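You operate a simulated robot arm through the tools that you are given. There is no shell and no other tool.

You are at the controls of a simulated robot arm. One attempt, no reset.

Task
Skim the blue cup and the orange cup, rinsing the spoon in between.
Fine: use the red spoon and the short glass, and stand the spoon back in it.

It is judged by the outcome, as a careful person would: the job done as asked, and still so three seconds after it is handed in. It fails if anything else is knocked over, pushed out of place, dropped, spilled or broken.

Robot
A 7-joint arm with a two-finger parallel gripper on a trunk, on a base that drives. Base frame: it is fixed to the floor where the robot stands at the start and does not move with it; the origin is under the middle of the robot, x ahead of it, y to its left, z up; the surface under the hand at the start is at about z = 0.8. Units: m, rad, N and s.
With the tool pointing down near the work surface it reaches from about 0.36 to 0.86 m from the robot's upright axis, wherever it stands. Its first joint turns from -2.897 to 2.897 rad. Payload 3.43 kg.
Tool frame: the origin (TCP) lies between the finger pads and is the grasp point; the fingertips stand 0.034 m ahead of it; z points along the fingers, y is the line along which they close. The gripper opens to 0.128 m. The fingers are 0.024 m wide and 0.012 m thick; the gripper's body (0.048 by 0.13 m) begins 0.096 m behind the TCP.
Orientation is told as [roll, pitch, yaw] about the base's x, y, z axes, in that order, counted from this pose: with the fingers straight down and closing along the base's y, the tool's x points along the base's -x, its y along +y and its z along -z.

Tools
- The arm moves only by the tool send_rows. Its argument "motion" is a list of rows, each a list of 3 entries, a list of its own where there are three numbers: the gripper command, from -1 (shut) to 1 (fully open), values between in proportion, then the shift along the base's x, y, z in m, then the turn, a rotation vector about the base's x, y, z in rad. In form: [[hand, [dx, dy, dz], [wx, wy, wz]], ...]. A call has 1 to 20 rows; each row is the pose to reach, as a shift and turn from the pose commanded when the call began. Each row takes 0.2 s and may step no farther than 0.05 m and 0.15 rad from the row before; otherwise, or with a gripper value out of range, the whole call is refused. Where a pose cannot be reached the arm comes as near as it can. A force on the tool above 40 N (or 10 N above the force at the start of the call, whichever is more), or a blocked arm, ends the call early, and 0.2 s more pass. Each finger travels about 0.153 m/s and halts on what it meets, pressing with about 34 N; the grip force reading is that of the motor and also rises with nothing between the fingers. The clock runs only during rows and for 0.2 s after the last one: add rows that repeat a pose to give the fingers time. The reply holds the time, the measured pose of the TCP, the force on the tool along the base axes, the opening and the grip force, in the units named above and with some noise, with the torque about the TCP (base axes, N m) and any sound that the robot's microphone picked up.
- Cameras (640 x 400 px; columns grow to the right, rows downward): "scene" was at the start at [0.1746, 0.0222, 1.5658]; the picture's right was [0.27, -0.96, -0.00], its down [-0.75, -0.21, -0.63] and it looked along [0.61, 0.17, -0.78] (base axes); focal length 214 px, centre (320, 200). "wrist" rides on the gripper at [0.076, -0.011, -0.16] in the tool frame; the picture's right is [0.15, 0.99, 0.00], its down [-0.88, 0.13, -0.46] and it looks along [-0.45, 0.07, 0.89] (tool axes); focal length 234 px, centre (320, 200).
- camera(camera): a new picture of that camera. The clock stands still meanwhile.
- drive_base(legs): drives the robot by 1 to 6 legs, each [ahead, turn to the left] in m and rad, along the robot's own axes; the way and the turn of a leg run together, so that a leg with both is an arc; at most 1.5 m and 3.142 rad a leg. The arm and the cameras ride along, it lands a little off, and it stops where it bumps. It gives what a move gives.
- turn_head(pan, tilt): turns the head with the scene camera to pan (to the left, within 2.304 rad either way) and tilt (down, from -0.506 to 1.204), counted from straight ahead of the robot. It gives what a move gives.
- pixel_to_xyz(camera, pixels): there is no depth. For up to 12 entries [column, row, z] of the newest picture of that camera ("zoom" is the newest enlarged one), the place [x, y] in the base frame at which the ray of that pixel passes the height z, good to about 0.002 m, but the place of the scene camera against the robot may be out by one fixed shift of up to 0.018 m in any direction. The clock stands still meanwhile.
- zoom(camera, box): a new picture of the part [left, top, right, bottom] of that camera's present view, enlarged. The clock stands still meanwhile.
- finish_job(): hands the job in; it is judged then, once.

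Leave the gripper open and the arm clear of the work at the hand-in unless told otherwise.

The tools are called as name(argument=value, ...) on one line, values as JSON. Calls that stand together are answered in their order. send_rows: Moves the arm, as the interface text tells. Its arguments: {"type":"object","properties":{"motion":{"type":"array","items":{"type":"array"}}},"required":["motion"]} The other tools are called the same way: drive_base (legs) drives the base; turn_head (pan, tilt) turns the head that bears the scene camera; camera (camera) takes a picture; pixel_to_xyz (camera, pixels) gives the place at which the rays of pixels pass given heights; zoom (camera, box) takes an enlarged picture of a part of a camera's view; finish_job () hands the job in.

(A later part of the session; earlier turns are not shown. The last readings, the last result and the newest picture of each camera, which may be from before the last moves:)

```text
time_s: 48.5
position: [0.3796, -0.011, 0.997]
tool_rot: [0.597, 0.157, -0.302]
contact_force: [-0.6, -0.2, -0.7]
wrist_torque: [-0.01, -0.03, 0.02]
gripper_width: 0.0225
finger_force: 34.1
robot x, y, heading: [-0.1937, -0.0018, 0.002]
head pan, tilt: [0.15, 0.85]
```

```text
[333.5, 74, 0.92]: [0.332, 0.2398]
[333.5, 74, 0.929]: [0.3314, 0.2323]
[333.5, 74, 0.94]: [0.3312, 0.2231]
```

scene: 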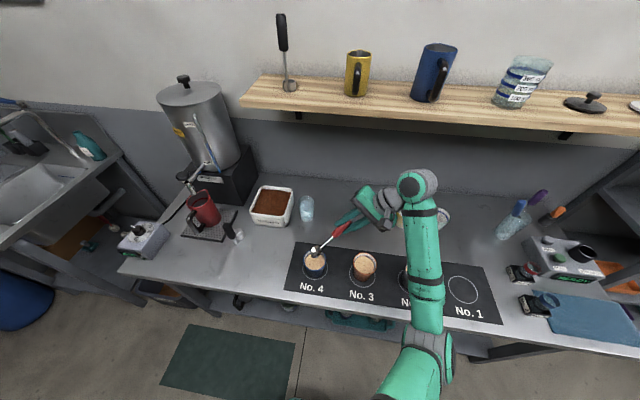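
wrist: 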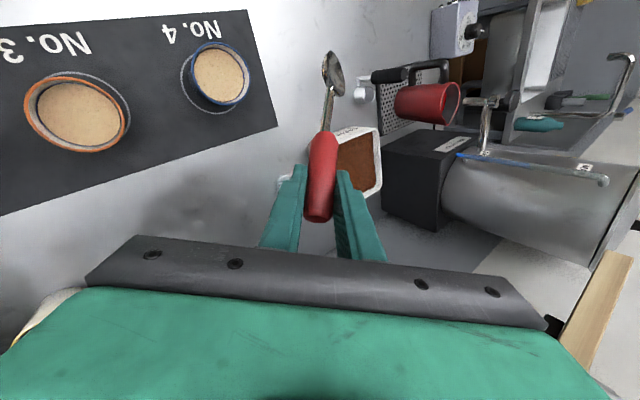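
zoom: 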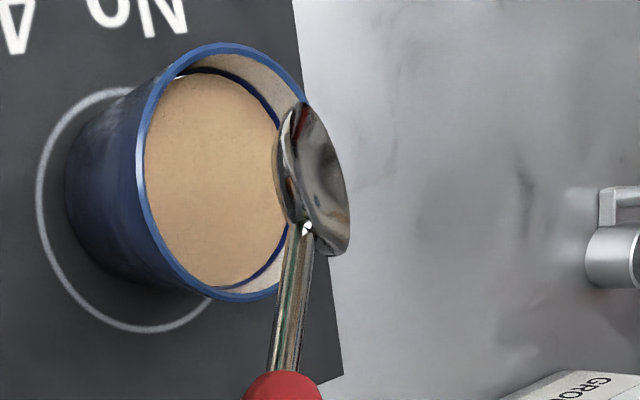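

The bowl is over the cup just as intended. Descending slowly to just above the crust, shifted 4 mm towards the bowl tip for shaft-to-rim clearance.

send_rows(motion=[[-1, [-0.0027, 0.003, -0.02], [0, 0, 0]], [-1, [-0.0027, 0.003, -0.035], [0, 0, 0]], [-1, [-0.0027, 0.003, -0.048], [0, 0, 0]], [-1, [-0.0027, 0.003, -0.048], [0, 0, 0]]])

zoom(camera="scene", box=[288, 235, 352, 275])

zoom(camera="wrist", box=[256, 20, 416, 120])

```text
time_s: 49.5
position: [0.3744, -0.0063, 0.9513]
tool_rot: [0.597, 0.154, -0.302]
contact_force: [0.7, -0.3, -0.5]
wrist_torque: [-0.04, 0.0, -0.01]
gripper_width: 0.0222
finger_force: 33.8
robot x, y, heading: [-0.1997, -0.0007, 0.002]
head pan, tilt: [0.15, 0.85]
```

```text
10.00 times, centred on (320, 255) of scene
```

zoom: 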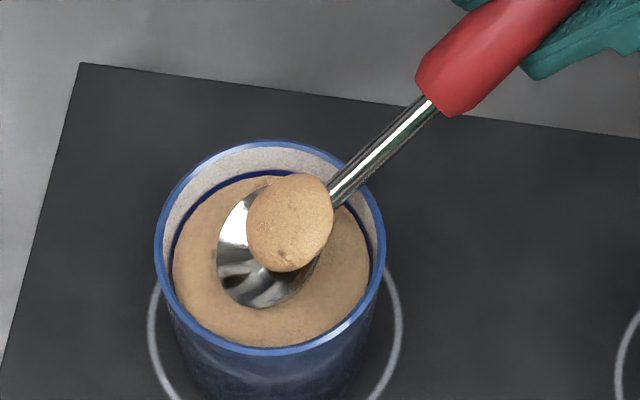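

```text
4.00 times, centred on (336, 70) of wrist
```

zoom: 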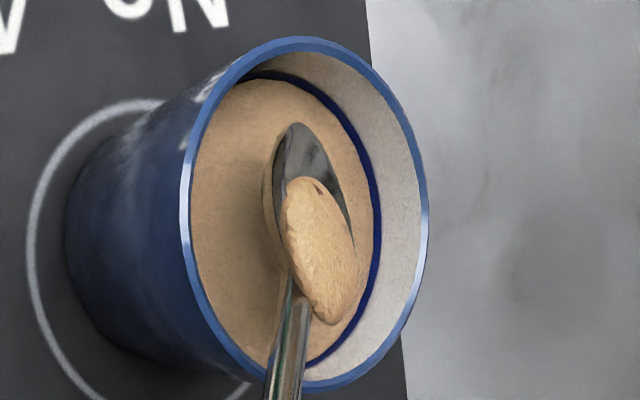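

The spoon has already picked up a tan heap of crust. I'll do a gentle sweep towards the tip side (12 mm) at 5 mm lower depth and look at the result.

send_rows(motion=[[-1, [0, 0, -0.003], [0, 0, 0]], [-1, [-0.001, 0.001, -0.006], [0, 0, 0]], [-1, [-0.0035, 0.004, -0.006], [0, 0, 0]], [-1, [-0.006, 0.007, -0.006], [0, 0, 0]], [-1, [-0.007, 0.008, -0.004], [0, 0, 0]], [-1, [-0.007, 0.008, -0.001], [0, 0, 0]]])

zoom(camera="scene", box=[288, 235, 352, 275])

zoom(camera="wrist", box=[256, 20, 416, 120])

```text
time_s: 50.9
position: [0.3685, 0.0001, 0.9489]
tool_rot: [0.597, 0.157, -0.301]
contact_force: [0.6, 0.7, -0.4]
wrist_torque: [-0.02, -0.06, -0.03]
gripper_width: 0.0219
finger_force: 33.7
robot x, y, heading: [-0.1988, -0.0011, 0.0]
head pan, tilt: [0.15, 0.85]
```

```text
10.00 times, centred on (320, 255) of scene
```

zoom: 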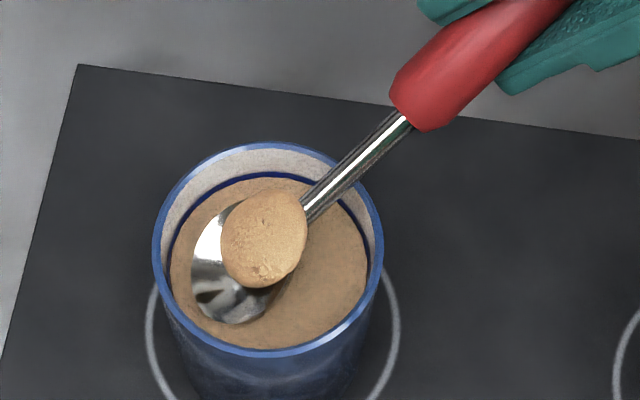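

```text
4.00 times, centred on (336, 70) of wrist
```

zoom: 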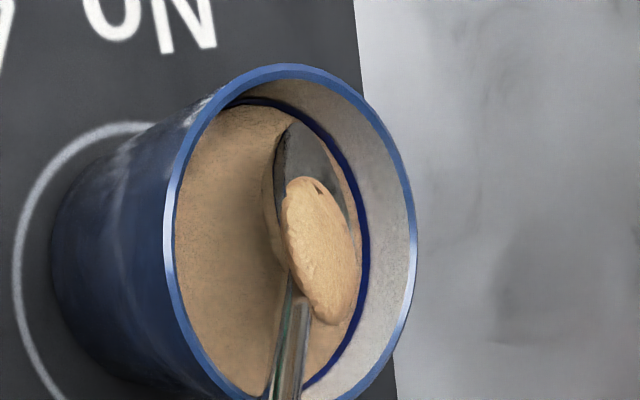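

The surface looks somewhat darker. I'll sweep sideways around the cup, staying well inside the rim, and compare.

send_rows(motion=[[-1, [0.0027, -0.003, -0.003], [0, 0, 0]], [-1, [0.0, -0.0053, -0.005], [0, 0, 0]], [-1, [-0.0025, -0.0076, -0.005], [0, 0, 0]], [-1, [-0.0009, -0.0141, -0.004], [0, 0, 0]], [-1, [0.004, -0.01, -0.004], [0, 0, 0]], [-1, [0.0095, -0.005, -0.004], [0, 0, 0]], [-1, [0.0141, -0.0009, -0.004], [0, 0, 0]], [-1, [0.0079, 0.0016, -0.005], [0, 0, 0]], [-1, [0.004, 0.0, -0.003], [0, 0, 0]], [-1, [0.004, -0.004, 0.0], [0, 0, 0]]])

zoom(camera="scene", box=[284, 235, 396, 305])

zoom(camera="wrist", box=[256, 20, 416, 120])

```text
time_s: 53.1
position: [0.372, -0.0043, 0.9478]
tool_rot: [0.597, 0.158, -0.302]
contact_force: [0.5, -0.4, -0.7]
wrist_torque: [-0.03, 0.01, 0.01]
gripper_width: 0.0221
finger_force: 34.4
robot x, y, heading: [-0.1964, 0.0027, -0.003]
head pan, tilt: [0.15, 0.85]
```

```text
5.71 times, centred on (340, 270) of scene
```

zoom: 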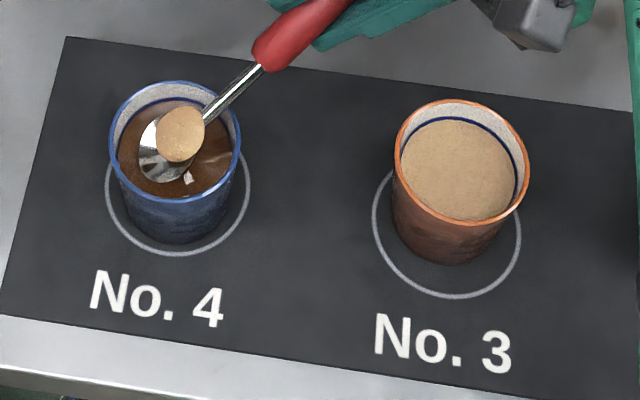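

```text
4.00 times, centred on (336, 70) of wrist
```

zoom: 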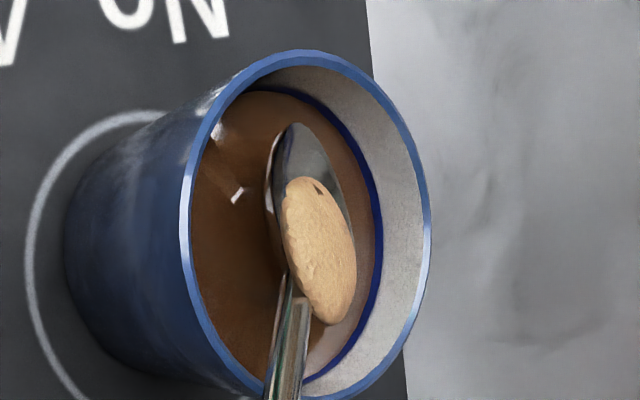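

The crust is clearing — coffee shows brown. One more loop of the same sweep to finish it.

send_rows(motion=[[-1, [0.0, 0.0, -0.003], [0, 0, 0]], [-1, [-0.003, 0.003, -0.004], [0, 0, 0]], [-1, [-0.0065, -0.0036, -0.004], [0, 0, 0]], [-1, [-0.0049, -0.0101, -0.003], [0, 0, 0]], [-1, [0.0, -0.006, -0.003], [0, 0, 0]], [-1, [0.0055, -0.001, -0.003], [0, 0, 0]], [-1, [0.01, 0.0031, -0.003], [0, 0, 0]], [-1, [0.004, 0.0056, -0.004], [0, 0, 0]], [-1, [0.0, 0.004, -0.002], [0, 0, 0]], [-1, [0.0, 0.0, 0.001], [0, 0, 0]]])

zoom(camera="scene", box=[284, 235, 396, 305])

zoom(camera="wrist", box=[256, 20, 416, 120])

```text
time_s: 55.3
position: [0.3734, -0.0034, 0.9491]
tool_rot: [0.595, 0.157, -0.302]
contact_force: [0.4, -0.2, -0.5]
wrist_torque: [0.02, -0.04, -0.01]
gripper_width: 0.0219
finger_force: 34.9
robot x, y, heading: [-0.1948, -0.0016, 0.0]
head pan, tilt: [0.15, 0.85]
```

```text
5.71 times, centred on (340, 270) of scene
```

zoom: 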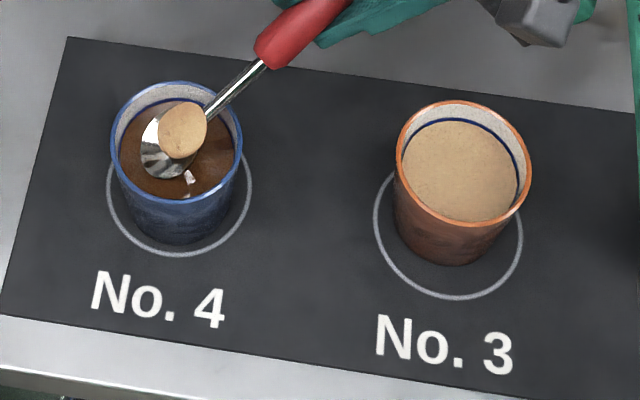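

```text
4.00 times, centred on (336, 70) of wrist
```

zoom: 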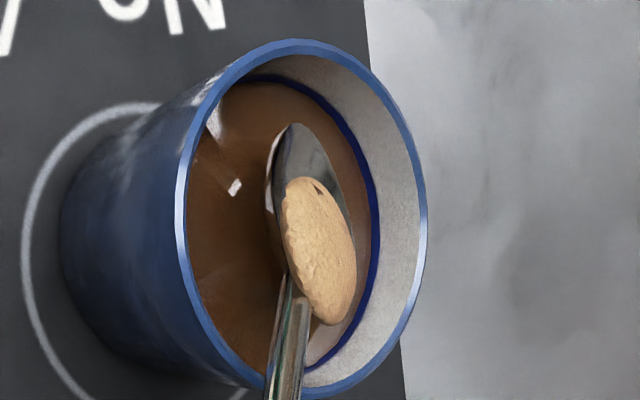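

The colour no longer changes, so the blue cup is skimmed. Lifting straight up 9 cm slowly with the load level.

send_rows(motion=[[-1, [0, 0, 0.006], [0, 0, 0]], [-1, [0, 0, 0.015], [0, 0, 0]], [-1, [0, 0, 0.027], [0, 0, 0]], [-1, [0, 0, 0.042], [0, 0, 0]], [-1, [0, 0, 0.057], [0, 0, 0]], [-1, [0, 0, 0.072], [0, 0, 0]], [-1, [0, 0, 0.085], [0, 0, 0]], [-1, [0, 0, 0.09], [0, 0, 0]], [-1, [0, 0, 0.09], [0, 0, 0]]])

zoom(camera="scene", box=[284, 215, 396, 285])

```text
time_s: 57.3
position: [0.3721, -0.003, 1.0397]
tool_rot: [0.598, 0.157, -0.302]
contact_force: [-0.4, -0.3, -0.7]
wrist_torque: [0.02, -0.02, -0.03]
gripper_width: 0.0217
finger_force: 33.7
robot x, y, heading: [-0.1977, 0.0007, 0.004]
head pan, tilt: [0.15, 0.85]
```

```text
5.71 times, centred on (340, 250) of scene
```

zoom: 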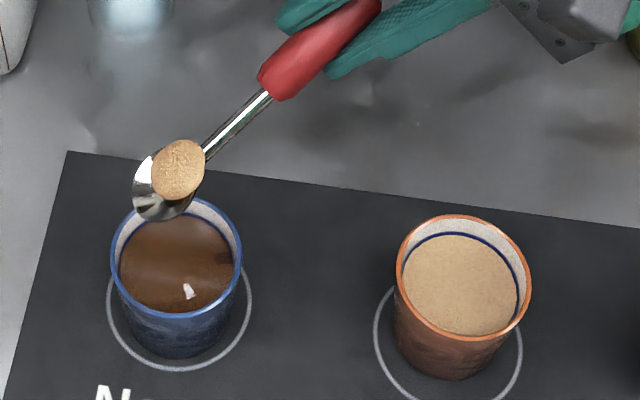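

The blue cup is clear and the heap sits in the spoon. Now yawing −1.5 rad about the vertical (load stays level) so the handle points towards the robot before going to the glass.

send_rows(motion=[[-1, [0.003, 0.004, 0.0], [0, 0, -0.06]], [-1, [0.006, 0.008, 0.0], [0, 0, -0.16]], [-1, [0.009, 0.012, 0.0], [0, 0, -0.27]], [-1, [0.012, 0.016, 0.0], [0, 0, -0.38]], [-1, [0.015, 0.02, 0.0], [0, 0, -0.49]], [-1, [0.018, 0.024, 0.0], [0, 0, -0.6]], [-1, [0.021, 0.028, 0.0], [0, 0, -0.71]], [-1, [0.024, 0.032, 0.0], [0, 0, -0.82]], [-1, [0.027, 0.036, 0.0], [0, 0, -0.93]], [-1, [0.03, 0.04, 0.0], [0, 0, -1.04]], [-1, [0.03, 0.04, 0.0], [0, 0, -1.15]], [-1, [0.03, 0.04, 0.0], [0, 0, -1.26]], [-1, [0.03, 0.04, 0.0], [0, 0, -1.37]], [-1, [0.03, 0.04, 0.0], [0, 0, -1.46]], [-1, [0.03, 0.04, 0.0], [0, 0, -1.5]], [-1, [0.03, 0.04, 0.0], [0, 0, -1.5]]])

camera(camera="scene")

camera(camera="wrist")

```text
time_s: 60.7
position: [0.402, 0.035, 1.0393]
tool_rot: [0.595, 0.158, -1.803]
contact_force: [0.4, 0.2, -0.6]
wrist_torque: [-0.02, 0.03, 0.01]
gripper_width: 0.0223
finger_force: 33.6
robot x, y, heading: [-0.1949, -0.0034, 0.001]
head pan, tilt: [0.15, 0.85]
```

```text
taken
```

scene: 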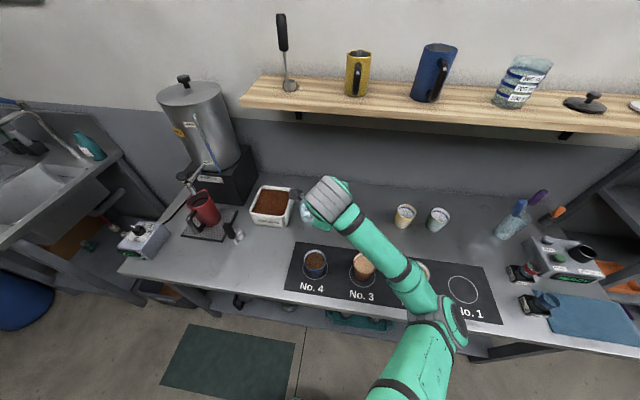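

```text
taken
```

wrist: 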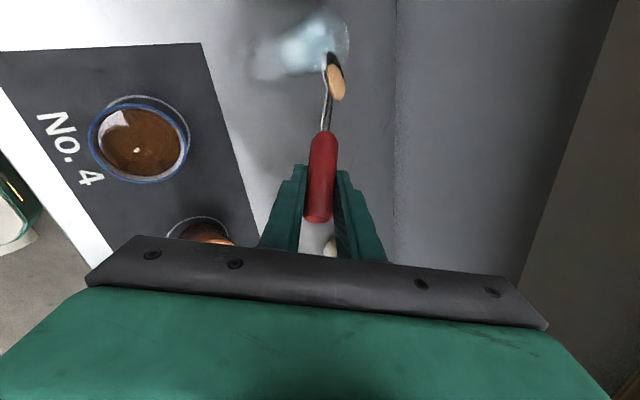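

The load is intact and the handle is robot-side. Moving over the glass: bowl centre to about (0.5315, 0.152, 0.94), then checking alignment.

send_rows(motion=[[-1, [0.015, 0.011, 0.0], [0, 0, 0]], [-1, [0.033, 0.024, 0.0], [0, 0, 0]], [-1, [0.0503, 0.0362, 0.0], [0, 0, 0]], [-1, [0.0503, 0.0362, -0.015], [0, 0, 0]], [-1, [0.0503, 0.0362, -0.03], [0, 0, 0]], [-1, [0.0503, 0.0362, -0.03], [0, 0, 0]]])

camera(camera="wrist")

zoom(camera="wrist", box=[256, 0, 416, 100])

zoom(camera="scene", box=[266, 165, 362, 225])

```text
time_s: 62.1
position: [0.453, 0.0704, 1.0095]
tool_rot: [0.597, 0.157, -1.801]
contact_force: [-0.3, -0.1, 0.2]
wrist_torque: [-0.01, 0.08, -0.03]
gripper_width: 0.022
finger_force: 33.6
robot x, y, heading: [-0.1984, 0.0004, -0.003]
head pan, tilt: [0.15, 0.85]
```

```text
taken
```

wrist: 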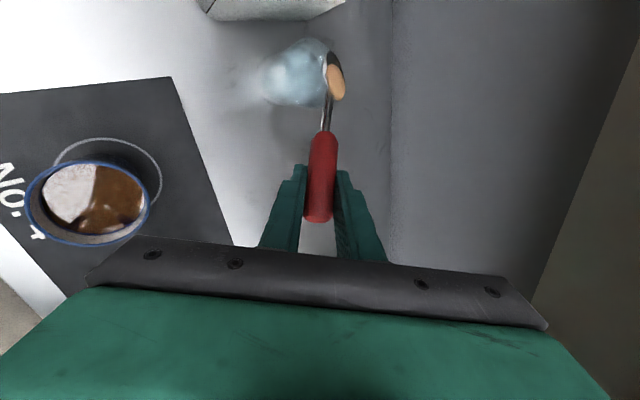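

```text
4.00 times, centred on (336, 50) of wrist
```

zoom: 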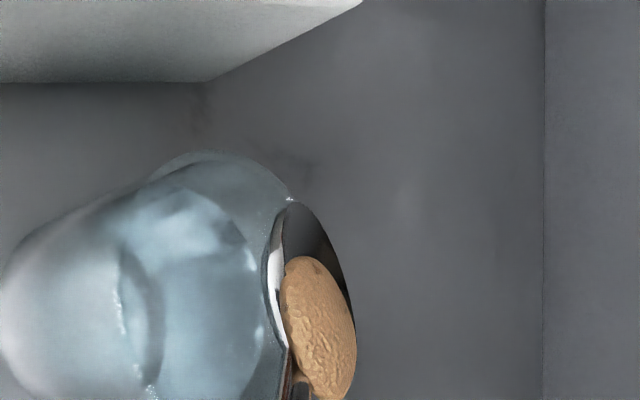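

```text
6.67 times, centred on (314, 195) of scene
```

zoom: 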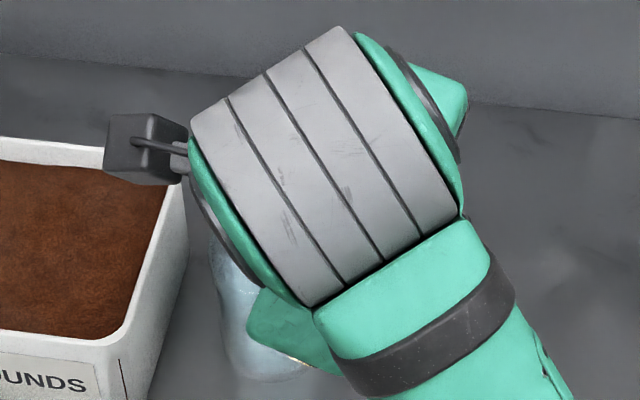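

The scene camera is blocked by the arm, so I check with the wrist picture: bowl centre (332,76), rim points (328.5,50) and (310,38).

pixel_to_xyz(camera="wrist", pixels=[[333.5, 74, 0.93], [333.5, 74, 0.941], [333.5, 74, 0.95], [328.5, 50, 0.9], [310, 38, 0.9], [292, 45, 0.9], [310, 38, 0.8], [264, 85, 0.8]])

zoom(camera="wrist", box=[246, 25, 358, 115])

```text
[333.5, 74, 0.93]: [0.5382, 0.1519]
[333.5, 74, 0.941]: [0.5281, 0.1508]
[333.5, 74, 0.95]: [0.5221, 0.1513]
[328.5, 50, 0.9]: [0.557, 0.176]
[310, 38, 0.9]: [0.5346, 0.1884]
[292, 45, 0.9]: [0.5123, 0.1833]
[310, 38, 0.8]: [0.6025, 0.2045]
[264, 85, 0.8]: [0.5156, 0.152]
```

```text
4.44 times, centred on (302, 70) of wrist
```

zoom: 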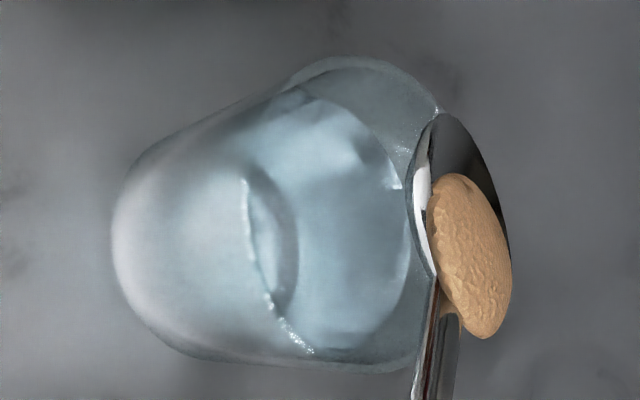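

The rim centre fits (0.5315, 0.152) and the bowl is over it. Now I lower and tip the spoon together so the bowl enters the glass, stopping with the bowl centre at about z 0.865.

send_rows(motion=[[-1, [0.0, 0.0, -0.011], [0, 0, 0]], [-1, [0.0074, 0.0076, -0.007], [-0.0871, 0.0854, 0]], [-1, [0.016, 0.0163, -0.004], [-0.174, 0.171, 0]], [-1, [0.0245, 0.025, -0.0025], [-0.2556, 0.2506, 0]], [-1, [0.0337, 0.0344, -0.0024], [-0.336, 0.33, 0]], [-1, [0.0425, 0.0434, -0.0107], [-0.411, 0.403, 0]], [-1, [0.0518, 0.0528, -0.0203], [-0.486, 0.477, 0]], [-1, [0.0518, 0.0528, -0.0203], [-0.486, 0.477, 0]]])

camera(camera="wrist")

zoom(camera="wrist", box=[246, 25, 406, 125])

zoom(camera="scene", box=[256, 150, 384, 230])

```text
time_s: 63.9
position: [0.5037, 0.125, 0.987]
tool_rot: [0.229, -0.423, -1.748]
contact_force: [0.2, 0.1, -0.9]
wrist_torque: [0.02, 0.0, 0.03]
gripper_width: 0.0221
finger_force: 34.3
robot x, y, heading: [-0.2004, 0.001, -0.0]
head pan, tilt: [0.15, 0.85]
```

```text
taken
```

wrist: 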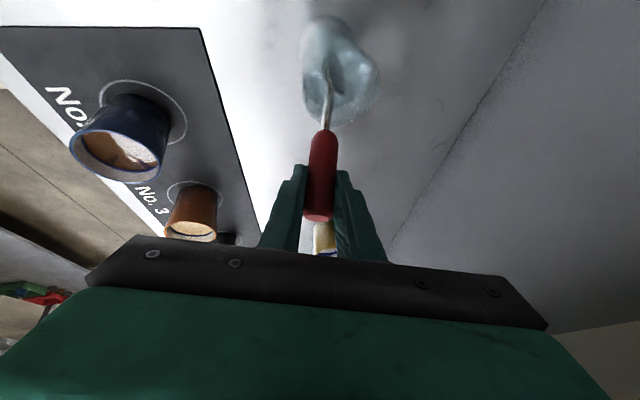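

```text
4.00 times, centred on (326, 75) of wrist
```

zoom: 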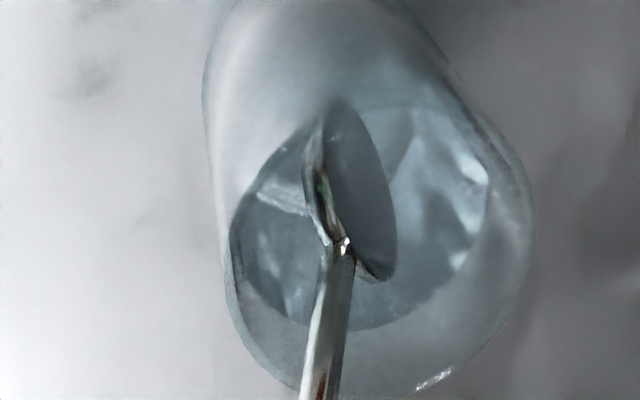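

```text
5.00 times, centred on (320, 190) of scene
```

zoom: 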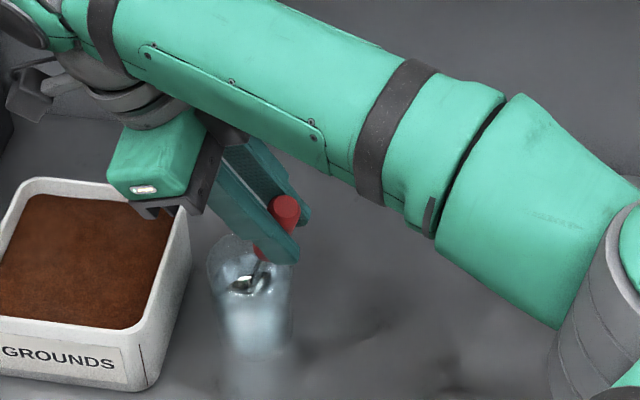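

The load has gone off the bowl into the water. I'll lower 2 cm more and swish gently by a few millimetres.

send_rows(motion=[[-1, [0, 0, -0.01], [0, 0, 0]], [-1, [0, 0, -0.02], [0, 0, 0]], [-1, [0.003, -0.003, -0.02], [0, 0, 0]], [-1, [-0.003, 0.003, -0.02], [0, 0, 0]], [-1, [0.003, -0.003, -0.02], [0, 0, 0]], [-1, [-0.003, 0.003, -0.02], [0, 0, 0]], [-1, [0.0, 0.0, -0.02], [0, 0, 0]], [-1, [0.0, 0.0, -0.01], [0, 0, 0]], [-1, [0.0, 0.0, -0.02], [0, 0, 0]], [-1, [0.0, 0.0, -0.02], [0, 0, 0]]])

zoom(camera="wrist", box=[246, 25, 406, 125])

```text
time_s: 66.1
position: [0.5033, 0.1239, 0.9695]
tool_rot: [0.232, -0.423, -1.75]
contact_force: [-0.1, 0.1, -0.7]
wrist_torque: [0.01, 0.05, 0.04]
gripper_width: 0.022
finger_force: 33.5
robot x, y, heading: [-0.1963, -0.0009, -0.002]
head pan, tilt: [0.15, 0.85]
```

```text
4.00 times, centred on (326, 75) of wrist
```

zoom: 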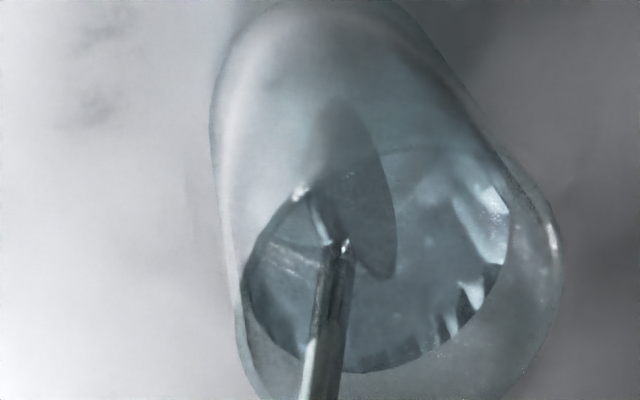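

Rinsed. I'll draw the bowl up still tipped at ~60° so the water drains, hold it briefly above the water, then rise clear of the rim and retreat towards the robot.

send_rows(motion=[[-1, [0, 0, 0.01], [0, 0, 0]], [-1, [0, 0, 0.02], [0, 0, 0]], [-1, [-0.0078, -0.0079, 0.0356], [0.0623, -0.0611, 0]], [-1, [-0.0153, -0.0155, 0.0503], [0.1246, -0.1222, 0]], [-1, [-0.0153, -0.0155, 0.0503], [0.1246, -0.1222, 0]], [-1, [-0.0153, -0.0155, 0.0503], [0.1246, -0.1222, 0]], [-1, [-0.0153, -0.0155, 0.0603], [0.1246, -0.1222, 0]], [-1, [-0.0153, -0.0155, 0.0703], [0.1246, -0.1222, 0]], [-1, [-0.0153, -0.0155, 0.0803], [0.1246, -0.1222, 0]], [-1, [-0.0153, -0.0155, 0.0803], [0.1246, -0.1222, 0]], [-1, [-0.0353, -0.03, 0.0803], [0.1246, -0.1222, 0]], [-1, [-0.06, -0.05, 0.0803], [0.1246, -0.1222, 0]], [-1, [-0.09, -0.07, 0.0803], [0.1246, -0.1222, 0]], [-1, [-0.12, -0.09, 0.0803], [0.1246, -0.1222, 0]], [-1, [-0.12, -0.09, 0.0803], [0.1246, -0.1222, 0]]])

camera(camera="scene")

camera(camera="wrist")

zoom(camera="wrist", box=[256, 20, 416, 120])

```text
time_s: 69.3
position: [0.3932, 0.0309, 1.0514]
tool_rot: [0.331, -0.275, -1.779]
contact_force: [-0.6, 0.5, -0.6]
wrist_torque: [-0.02, -0.03, 0.02]
gripper_width: 0.0218
finger_force: 33.5
out of reach, approached as far as the arm can: row 14, 15
robot x, y, heading: [-0.1983, 0.0041, 0.003]
head pan, tilt: [0.15, 0.85]
```

```text
taken
```

scene: 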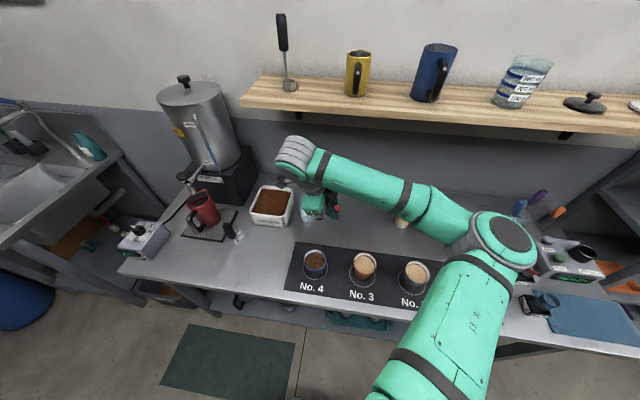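

```text
taken
```

wrist: 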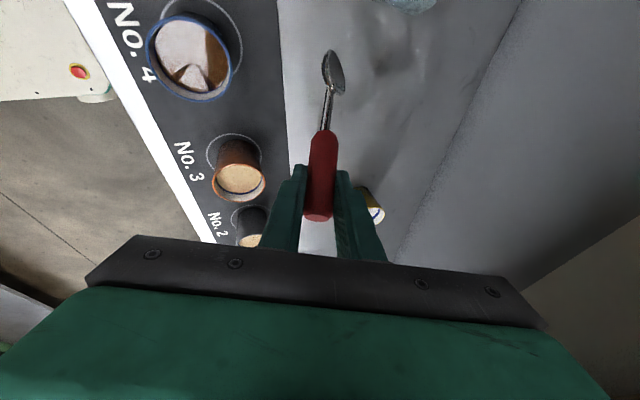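

```text
4.00 times, centred on (336, 70) of wrist
```

zoom: 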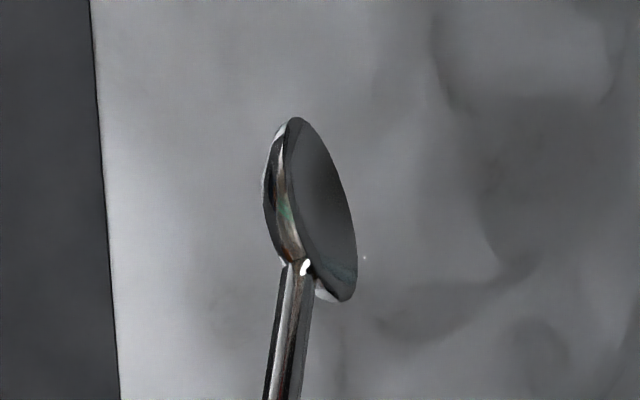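

Bowl is clean. Now yaw back +1.5 rad while moving right and up towards the orange cup's staging point (0.42, -0.10, 1.09).

send_rows(motion=[[-1, [0.015, 0.0, 0.02], [0, 0, 0.05]], [-1, [0.03, -0.005, 0.035], [0, 0, 0.15]], [-1, [0.036, -0.015, 0.041], [0, 0, 0.27]], [-1, [0.036, -0.025, 0.041], [0, 0, 0.39]], [-1, [0.036, -0.035, 0.041], [0, 0, 0.51]], [-1, [0.036, -0.045, 0.041], [0, 0, 0.63]], [-1, [0.036, -0.06, 0.041], [0, 0, 0.75]], [-1, [0.036, -0.075, 0.041], [0, 0, 0.87]], [-1, [0.036, -0.09, 0.041], [0, 0, 0.99]], [-1, [0.036, -0.105, 0.041], [0, 0, 1.11]], [-1, [0.036, -0.12, 0.041], [0, 0, 1.23]], [-1, [0.036, -0.134, 0.041], [0, 0, 1.35]], [-1, [0.036, -0.134, 0.041], [0, 0, 1.45]], [-1, [0.036, -0.134, 0.041], [0, 0, 1.5]], [-1, [0.036, -0.134, 0.041], [0, 0, 1.5]]])

camera(camera="scene")

```text
time_s: 72.5
position: [0.4268, -0.1045, 1.0891]
tool_rot: [0.334, -0.278, -0.286]
contact_force: [-0.7, 1.0, -0.8]
wrist_torque: [0.03, -0.02, 0.01]
gripper_width: 0.0217
finger_force: 34.1
robot x, y, heading: [-0.1935, -0.0001, 0.003]
head pan, tilt: [0.15, 0.85]
```

```text
taken
```

scene: 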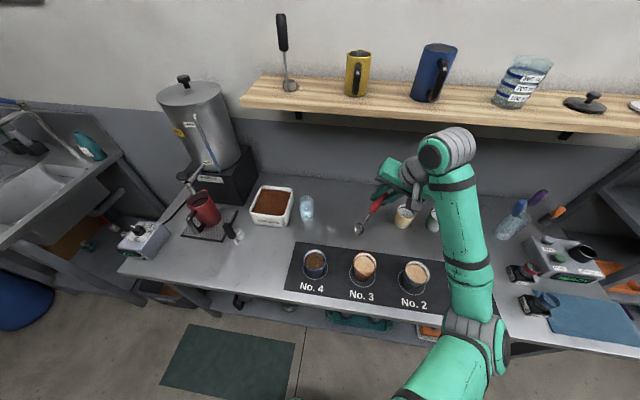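

Now level the spoon back (−0.51 rad of tip) and bring the bowl above the orange cup (TCP → (0.3855, −0.1735, 1.01)).

send_rows(motion=[[-1, [-0.005, -0.01, 0.0], [0.095, 0.084, 0]], [-1, [-0.012, -0.025, 0.0], [0.189, 0.168, 0]], [-1, [-0.022, -0.045, 0.0], [0.284, 0.252, 0]], [-1, [-0.034, -0.06, 0.0], [0.378, 0.336, 0]], [-1, [-0.0413, -0.069, -0.02], [0.378, 0.336, 0]], [-1, [-0.0413, -0.069, -0.045], [0.378, 0.336, 0]], [-1, [-0.0413, -0.069, -0.07], [0.378, 0.336, 0]], [-1, [-0.0413, -0.069, -0.08], [0.378, 0.336, 0]], [-1, [-0.0413, -0.069, -0.08], [0.378, 0.336, 0]]])

camera(camera="scene")

zoom(camera="scene", box=[314, 220, 426, 290])

camera(camera="wrist")

zoom(camera="wrist", box=[240, 20, 400, 120])

```text
time_s: 74.5
position: [0.3857, -0.1726, 1.0098]
tool_rot: [0.599, 0.157, -0.303]
contact_force: [0.1, 0.6, 0.0]
wrist_torque: [0.01, 0.02, 0.0]
gripper_width: 0.022
finger_force: 34.4
robot x, y, heading: [-0.1986, -0.002, -0.001]
head pan, tilt: [0.15, 0.85]
```

```text
taken
```

scene: 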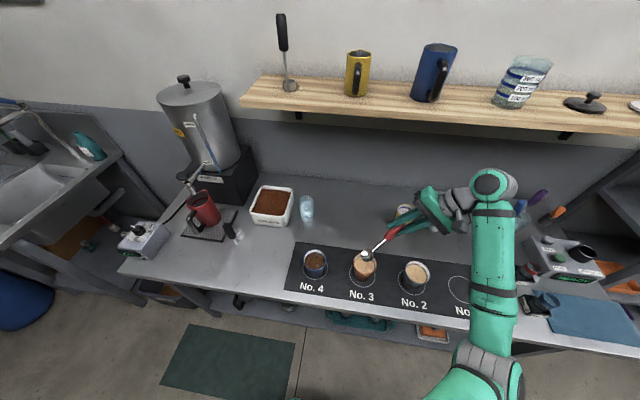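

```text
5.71 times, centred on (370, 255) of scene
```

zoom: 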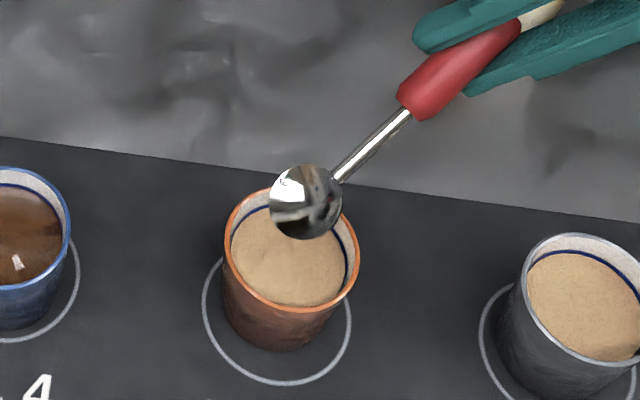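

```text
taken
```

wrist: 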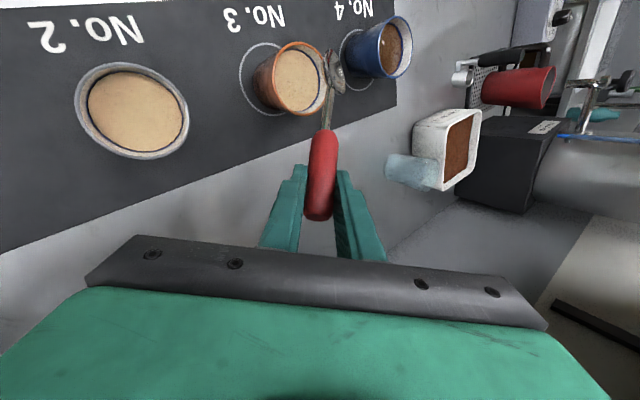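

```text
4.00 times, centred on (320, 70) of wrist
```

zoom: 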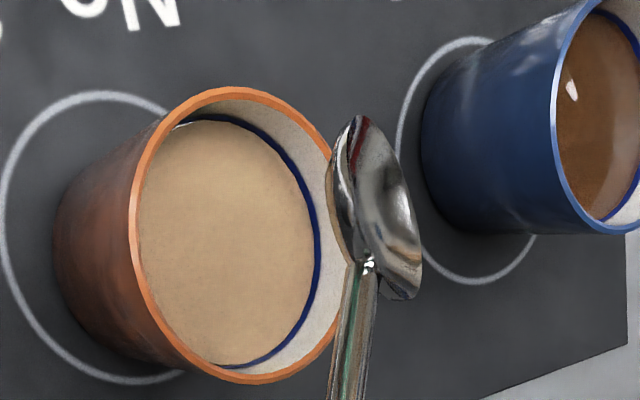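

Comparing the bowl and the orange rim in the same scene frame.

pixel_to_xyz(camera="scene", pixels=[[367.4, 255.35, 0.942], [364.9, 263.4, 0.877]])

pixel_to_xyz(camera="wrist", pixels=[[333.5, 74, 0.942], [298.5, 76.5, 0.877]])

```text
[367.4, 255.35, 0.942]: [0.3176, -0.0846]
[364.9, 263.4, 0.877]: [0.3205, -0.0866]
```

```text
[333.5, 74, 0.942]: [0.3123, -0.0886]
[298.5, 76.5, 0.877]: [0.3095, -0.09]
```

Bowl and cup are aligned within 3 mm in both views. Descending to the crust.

send_rows(motion=[[-1, [0, 0, -0.02], [0, 0, 0]], [-1, [0, 0, -0.038], [0, 0, 0]], [-1, [0, 0, -0.05], [0, 0, 0]], [-1, [0, 0, -0.058], [0, 0, 0]], [-1, [0, 0, -0.058], [0, 0, 0]]])

zoom(camera="scene", box=[333, 240, 397, 280])

zoom(camera="wrist", box=[240, 20, 400, 120])

```text
time_s: 75.7
position: [0.3864, -0.1725, 0.9508]
tool_rot: [0.595, 0.157, -0.303]
contact_force: [0.3, 0.4, -0.7]
wrist_torque: [-0.03, 0.02, -0.05]
gripper_width: 0.0222
finger_force: 33.9
robot x, y, heading: [-0.1982, 0.0034, 0.003]
head pan, tilt: [0.15, 0.85]
```

```text
10.00 times, centred on (365, 260) of scene
```

zoom: 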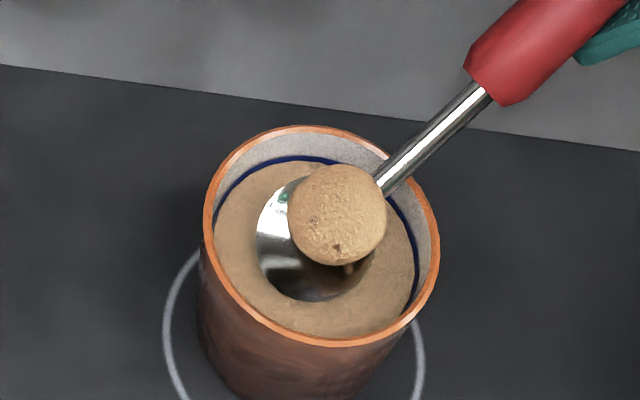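

```text
4.00 times, centred on (320, 70) of wrist
```

zoom: 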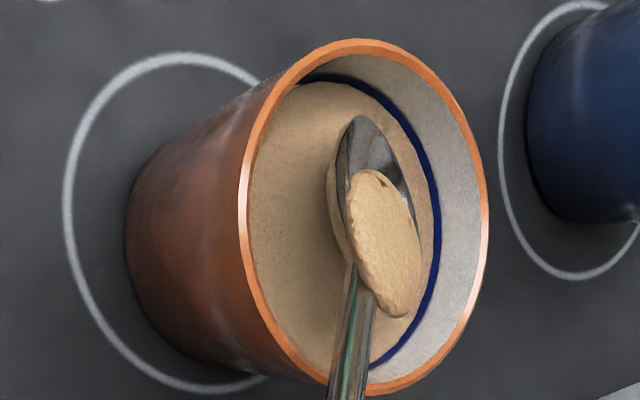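

Same pickup as before. Sweeping the same loop, twice, well inside the rim.

send_rows(motion=[[-1, [0, 0, -0.003], [0, 0, 0]], [-1, [-0.0027, 0.003, -0.006], [0, 0, 0]], [-1, [-0.0053, 0.006, -0.006], [0, 0, 0]], [-1, [-0.0085, 0.0005, -0.006], [0, 0, 0]], [-1, [-0.0067, -0.006, -0.005], [0, 0, 0]], [-1, [0.0, -0.0, -0.005], [0, 0, 0]], [-1, [0.0067, 0.006, -0.005], [0, 0, 0]], [-1, [0.0005, 0.0085, -0.006], [0, 0, 0]], [-1, [-0.0053, 0.006, -0.006], [0, 0, 0]], [-1, [-0.0085, 0.0005, -0.006], [0, 0, 0]], [-1, [-0.0067, -0.006, -0.005], [0, 0, 0]], [-1, [0.0, -0.0, -0.005], [0, 0, 0]], [-1, [0.0067, 0.006, -0.005], [0, 0, 0]], [-1, [0.0005, 0.0085, -0.005], [0, 0, 0]], [-1, [-0.0027, 0.003, -0.003], [0, 0, 0]], [-1, [0, 0, 0], [0, 0, 0]]])

zoom(camera="scene", box=[290, 230, 402, 300])

zoom(camera="wrist", box=[240, 20, 400, 120])

```text
time_s: 79.1
position: [0.388, -0.1719, 0.9524]
tool_rot: [0.595, 0.157, -0.301]
contact_force: [-0.3, -0.8, -1.3]
wrist_torque: [-0.05, -0.02, -0.01]
gripper_width: 0.0222
finger_force: 34.2
robot x, y, heading: [-0.197, 0.0025, -0.0]
head pan, tilt: [0.15, 0.85]
```

```text
5.71 times, centred on (346, 265) of scene
```

zoom: 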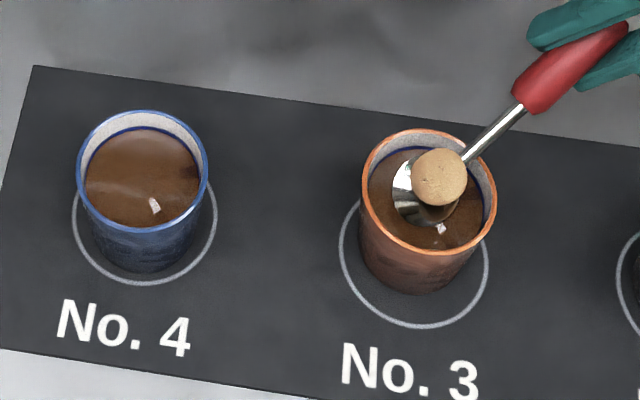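

```text
4.00 times, centred on (320, 70) of wrist
```

zoom: 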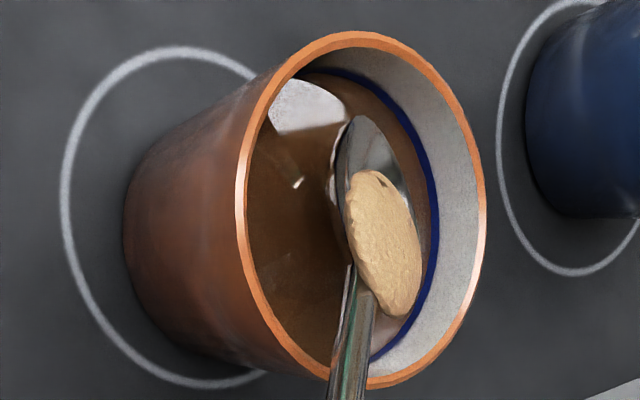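

The orange cup is clear too. Lifting 9 cm straight up, level.

send_rows(motion=[[-1, [0, 0, 0.006], [0, 0, 0]], [-1, [0, 0, 0.015], [0, 0, 0]], [-1, [0, 0, 0.027], [0, 0, 0]], [-1, [0, 0, 0.042], [0, 0, 0]], [-1, [0, 0, 0.057], [0, 0, 0]], [-1, [0, 0, 0.072], [0, 0, 0]], [-1, [0, 0, 0.085], [0, 0, 0]], [-1, [0, 0, 0.09], [0, 0, 0]], [-1, [0, 0, 0.09], [0, 0, 0]]])

send_rows(motion=[[-1, [0.002, 0.01, 0.0], [0, 0, -0.05]], [-1, [0.004, 0.025, 0.0], [0, 0, -0.15]], [-1, [0.006, 0.04, 0.0], [0, 0, -0.26]], [-1, [0.008, 0.056, 0.0], [0, 0, -0.37]], [-1, [0.01, 0.072, 0.0], [0, 0, -0.48]], [-1, [0.012, 0.088, 0.0], [0, 0, -0.59]], [-1, [0.014, 0.104, 0.0], [0, 0, -0.7]], [-1, [0.016, 0.12, 0.0], [0, 0, -0.81]], [-1, [0.016, 0.136, 0.0], [0, 0, -0.92]], [-1, [0.016, 0.152, 0.0], [0, 0, -1.03]], [-1, [0.016, 0.168, 0.0], [0, 0, -1.14]], [-1, [0.016, 0.184, 0.0], [0, 0, -1.25]], [-1, [0.016, 0.198, 0.0], [0, 0, -1.36]], [-1, [0.016, 0.207, 0.0], [0, 0, -1.45]], [-1, [0.016, 0.207, 0.0], [0, 0, -1.5]], [-1, [0.016, 0.207, 0.0], [0, 0, -1.5]]])

camera(camera="wrist")

camera(camera="scene")

```text
time_s: 81.1
position: [0.3874, -0.1751, 1.0422]
tool_rot: [0.596, 0.156, -0.302]
contact_force: [-0.6, -0.4, -0.8]
wrist_torque: [-0.05, -0.03, 0.03]
gripper_width: 0.0218
finger_force: 33.9
robot x, y, heading: [-0.199, 0.0022, 0.001]
head pan, tilt: [0.15, 0.85]
```

```text
time_s: 84.5
position: [0.4016, 0.0342, 1.0423]
tool_rot: [0.595, 0.156, -1.802]
contact_force: [0.7, -0.3, -0.5]
wrist_torque: [-0.01, 0.01, 0.02]
gripper_width: 0.0219
finger_force: 33.5
robot x, y, heading: [-0.2, -0.0024, 0.007]
head pan, tilt: [0.15, 0.85]
```

```text
taken
```

wrist: 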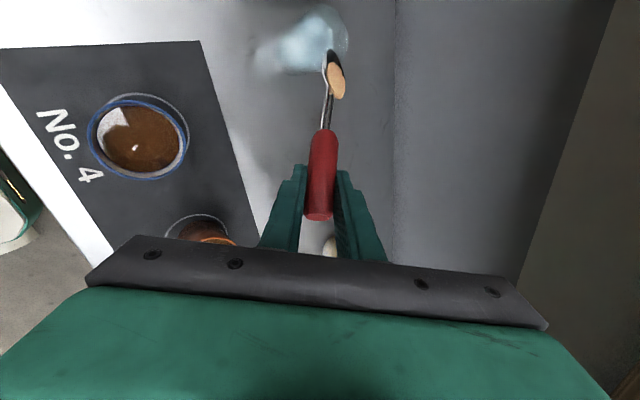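

```text
taken
```

scene: 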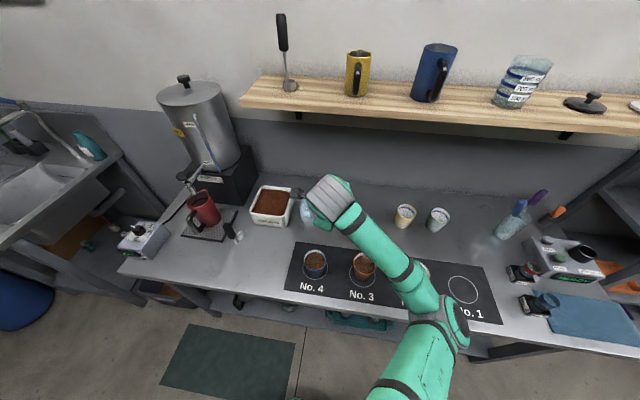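

Same staging pose as last time, load intact. Going over the glass again, then dipping in with the same path.

send_rows(motion=[[-1, [0.015, 0.011, 0.0], [0, 0, 0]], [-1, [0.033, 0.024, 0.0], [0, 0, 0]], [-1, [0.0507, 0.037, 0.0], [0, 0, 0]], [-1, [0.0507, 0.037, -0.015], [0, 0, 0]], [-1, [0.0507, 0.037, -0.033], [0, 0, 0]], [-1, [0.0507, 0.037, -0.033], [0, 0, 0]]])

camera(camera="wrist")

pixel_to_xyz(camera="wrist", pixels=[[333.5, 74, 0.941], [328.5, 50, 0.9], [310, 38, 0.9]])

```text
time_s: 85.9
position: [0.4541, 0.0703, 1.0092]
tool_rot: [0.596, 0.154, -1.801]
contact_force: [-0.1, 0.4, 0.0]
wrist_torque: [-0.04, 0.05, -0.01]
gripper_width: 0.022
finger_force: 33.8
robot x, y, heading: [-0.1989, -0.0013, -0.001]
head pan, tilt: [0.15, 0.85]
```

```text
taken
```

wrist: 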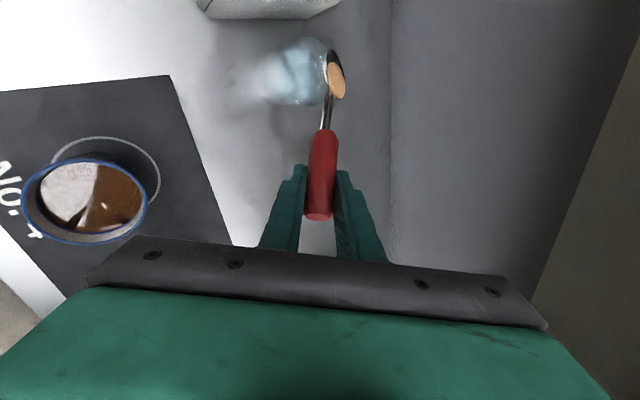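

```text
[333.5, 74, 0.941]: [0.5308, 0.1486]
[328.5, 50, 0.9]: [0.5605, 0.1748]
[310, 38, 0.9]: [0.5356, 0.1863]
```

Alignment as before. Dipping with the tipped path, then lowering and swishing for the second rinse.

send_rows(motion=[[-1, [0.0, 0.0, -0.011], [0, 0, 0]], [-1, [0.0074, 0.0076, -0.007], [-0.0871, 0.0854, 0]], [-1, [0.016, 0.0163, -0.004], [-0.174, 0.171, 0]], [-1, [0.0245, 0.025, -0.0025], [-0.2556, 0.2506, 0]], [-1, [0.0337, 0.0344, -0.0024], [-0.336, 0.33, 0]], [-1, [0.0425, 0.0434, -0.0107], [-0.411, 0.403, 0]], [-1, [0.0518, 0.0528, -0.0203], [-0.486, 0.477, 0]], [-1, [0.0518, 0.0528, -0.0303], [-0.486, 0.477, 0]], [-1, [0.0518, 0.0528, -0.0403], [-0.486, 0.477, 0]], [-1, [0.0548, 0.0498, -0.0403], [-0.486, 0.477, 0]], [-1, [0.0488, 0.0558, -0.0403], [-0.486, 0.477, 0]], [-1, [0.0548, 0.0498, -0.0403], [-0.486, 0.477, 0]], [-1, [0.0488, 0.0558, -0.0403], [-0.486, 0.477, 0]], [-1, [0.0518, 0.0528, -0.0403], [-0.486, 0.477, 0]], [-1, [0.0518, 0.0528, -0.0403], [-0.486, 0.477, 0]]])

camera(camera="wrist")

zoom(camera="wrist", box=[246, 25, 406, 125])

zoom(camera="scene", box=[256, 150, 384, 230])

```text
time_s: 89.1
position: [0.5051, 0.123, 0.9687]
tool_rot: [0.232, -0.422, -1.751]
contact_force: [-0.5, -0.5, -0.7]
wrist_torque: [0.0, 0.04, 0.01]
gripper_width: 0.022
finger_force: 34.1
robot x, y, heading: [-0.199, 0.0027, 0.001]
head pan, tilt: [0.15, 0.85]
```

```text
taken
```

wrist: 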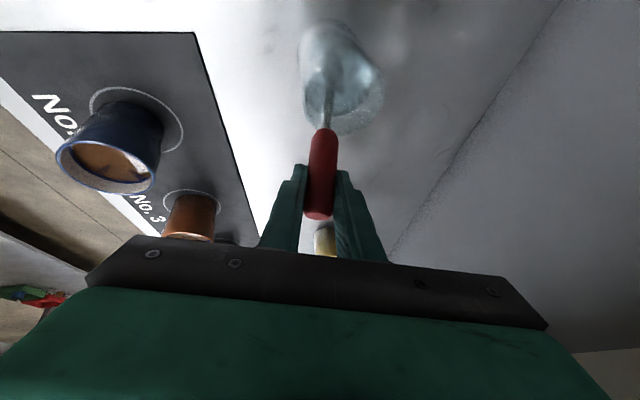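

```text
4.00 times, centred on (326, 75) of wrist
```

zoom: 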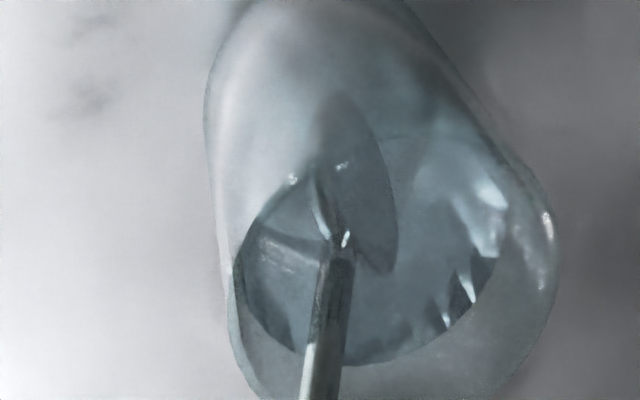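

```text
5.00 times, centred on (320, 190) of scene
```

zoom: 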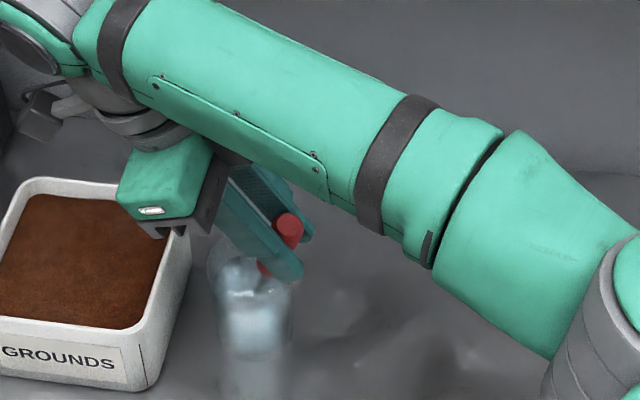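

The load is off and the bowl is rinsed. Before standing it I check where the shaft sits relative to the rim.

zoom(camera="wrist", box=[262, 45, 422, 145])

pixel_to_xyz(camera="wrist", pixels=[[385, 85, 0.9], [307, 117.5, 0.9], [302, 95, 0.9], [360, 132, 0.9], [327, 118, 0.91], [326, 128, 0.918]])

```text
4.00 times, centred on (342, 95) of wrist
```

zoom: 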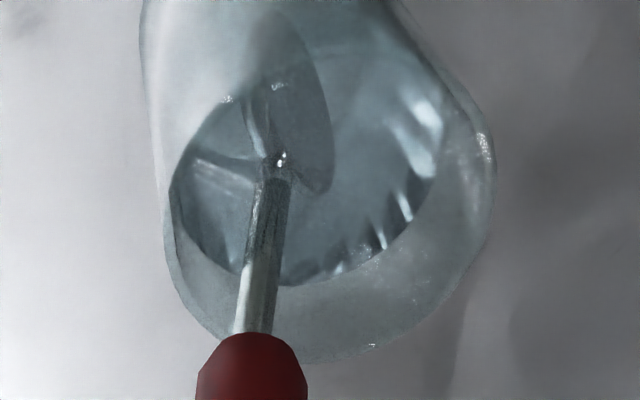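

```text
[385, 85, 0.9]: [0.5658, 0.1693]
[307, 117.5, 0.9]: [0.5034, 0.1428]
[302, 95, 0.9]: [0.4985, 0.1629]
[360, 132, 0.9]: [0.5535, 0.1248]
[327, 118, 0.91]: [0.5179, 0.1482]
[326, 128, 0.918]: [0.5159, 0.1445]
```

The shaft passes the rim ~1.8 cm off centre towards the robot, inside. I shift 3 mm in +x and lower in small steps to set the bowl on the glass floor.

send_rows(motion=[[-1, [0.003, 0.001, -0.003], [0, 0, 0]], [-1, [0.003, 0.001, -0.007], [0, 0, 0]], [-1, [0.003, 0.001, -0.011], [0, 0, 0]], [-1, [0.003, 0.001, -0.014], [0, 0, 0]], [-1, [0.003, 0.001, -0.014], [0, 0, 0]]])

zoom(camera="wrist", box=[262, 45, 422, 145])

```text
time_s: 90.3
position: [0.5093, 0.124, 0.9539]
tool_rot: [0.231, -0.424, -1.751]
contact_force: [-0.3, -1.0, 5.1]
wrist_torque: [0.02, 0.0, 0.01]
gripper_width: 0.0221
finger_force: 33.9
robot x, y, heading: [-0.1987, -0.0003, 0.003]
head pan, tilt: [0.15, 0.85]
```

```text
4.00 times, centred on (342, 95) of wrist
```

zoom: 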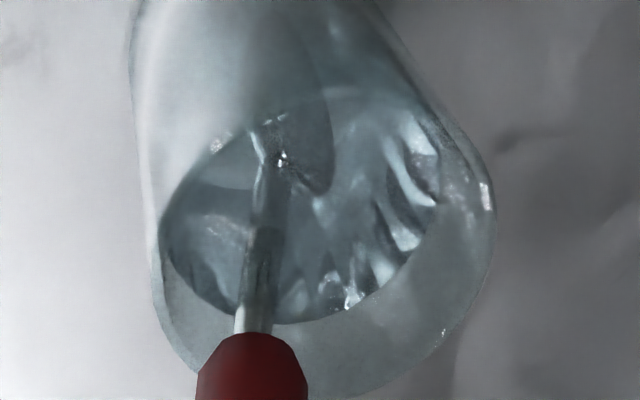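

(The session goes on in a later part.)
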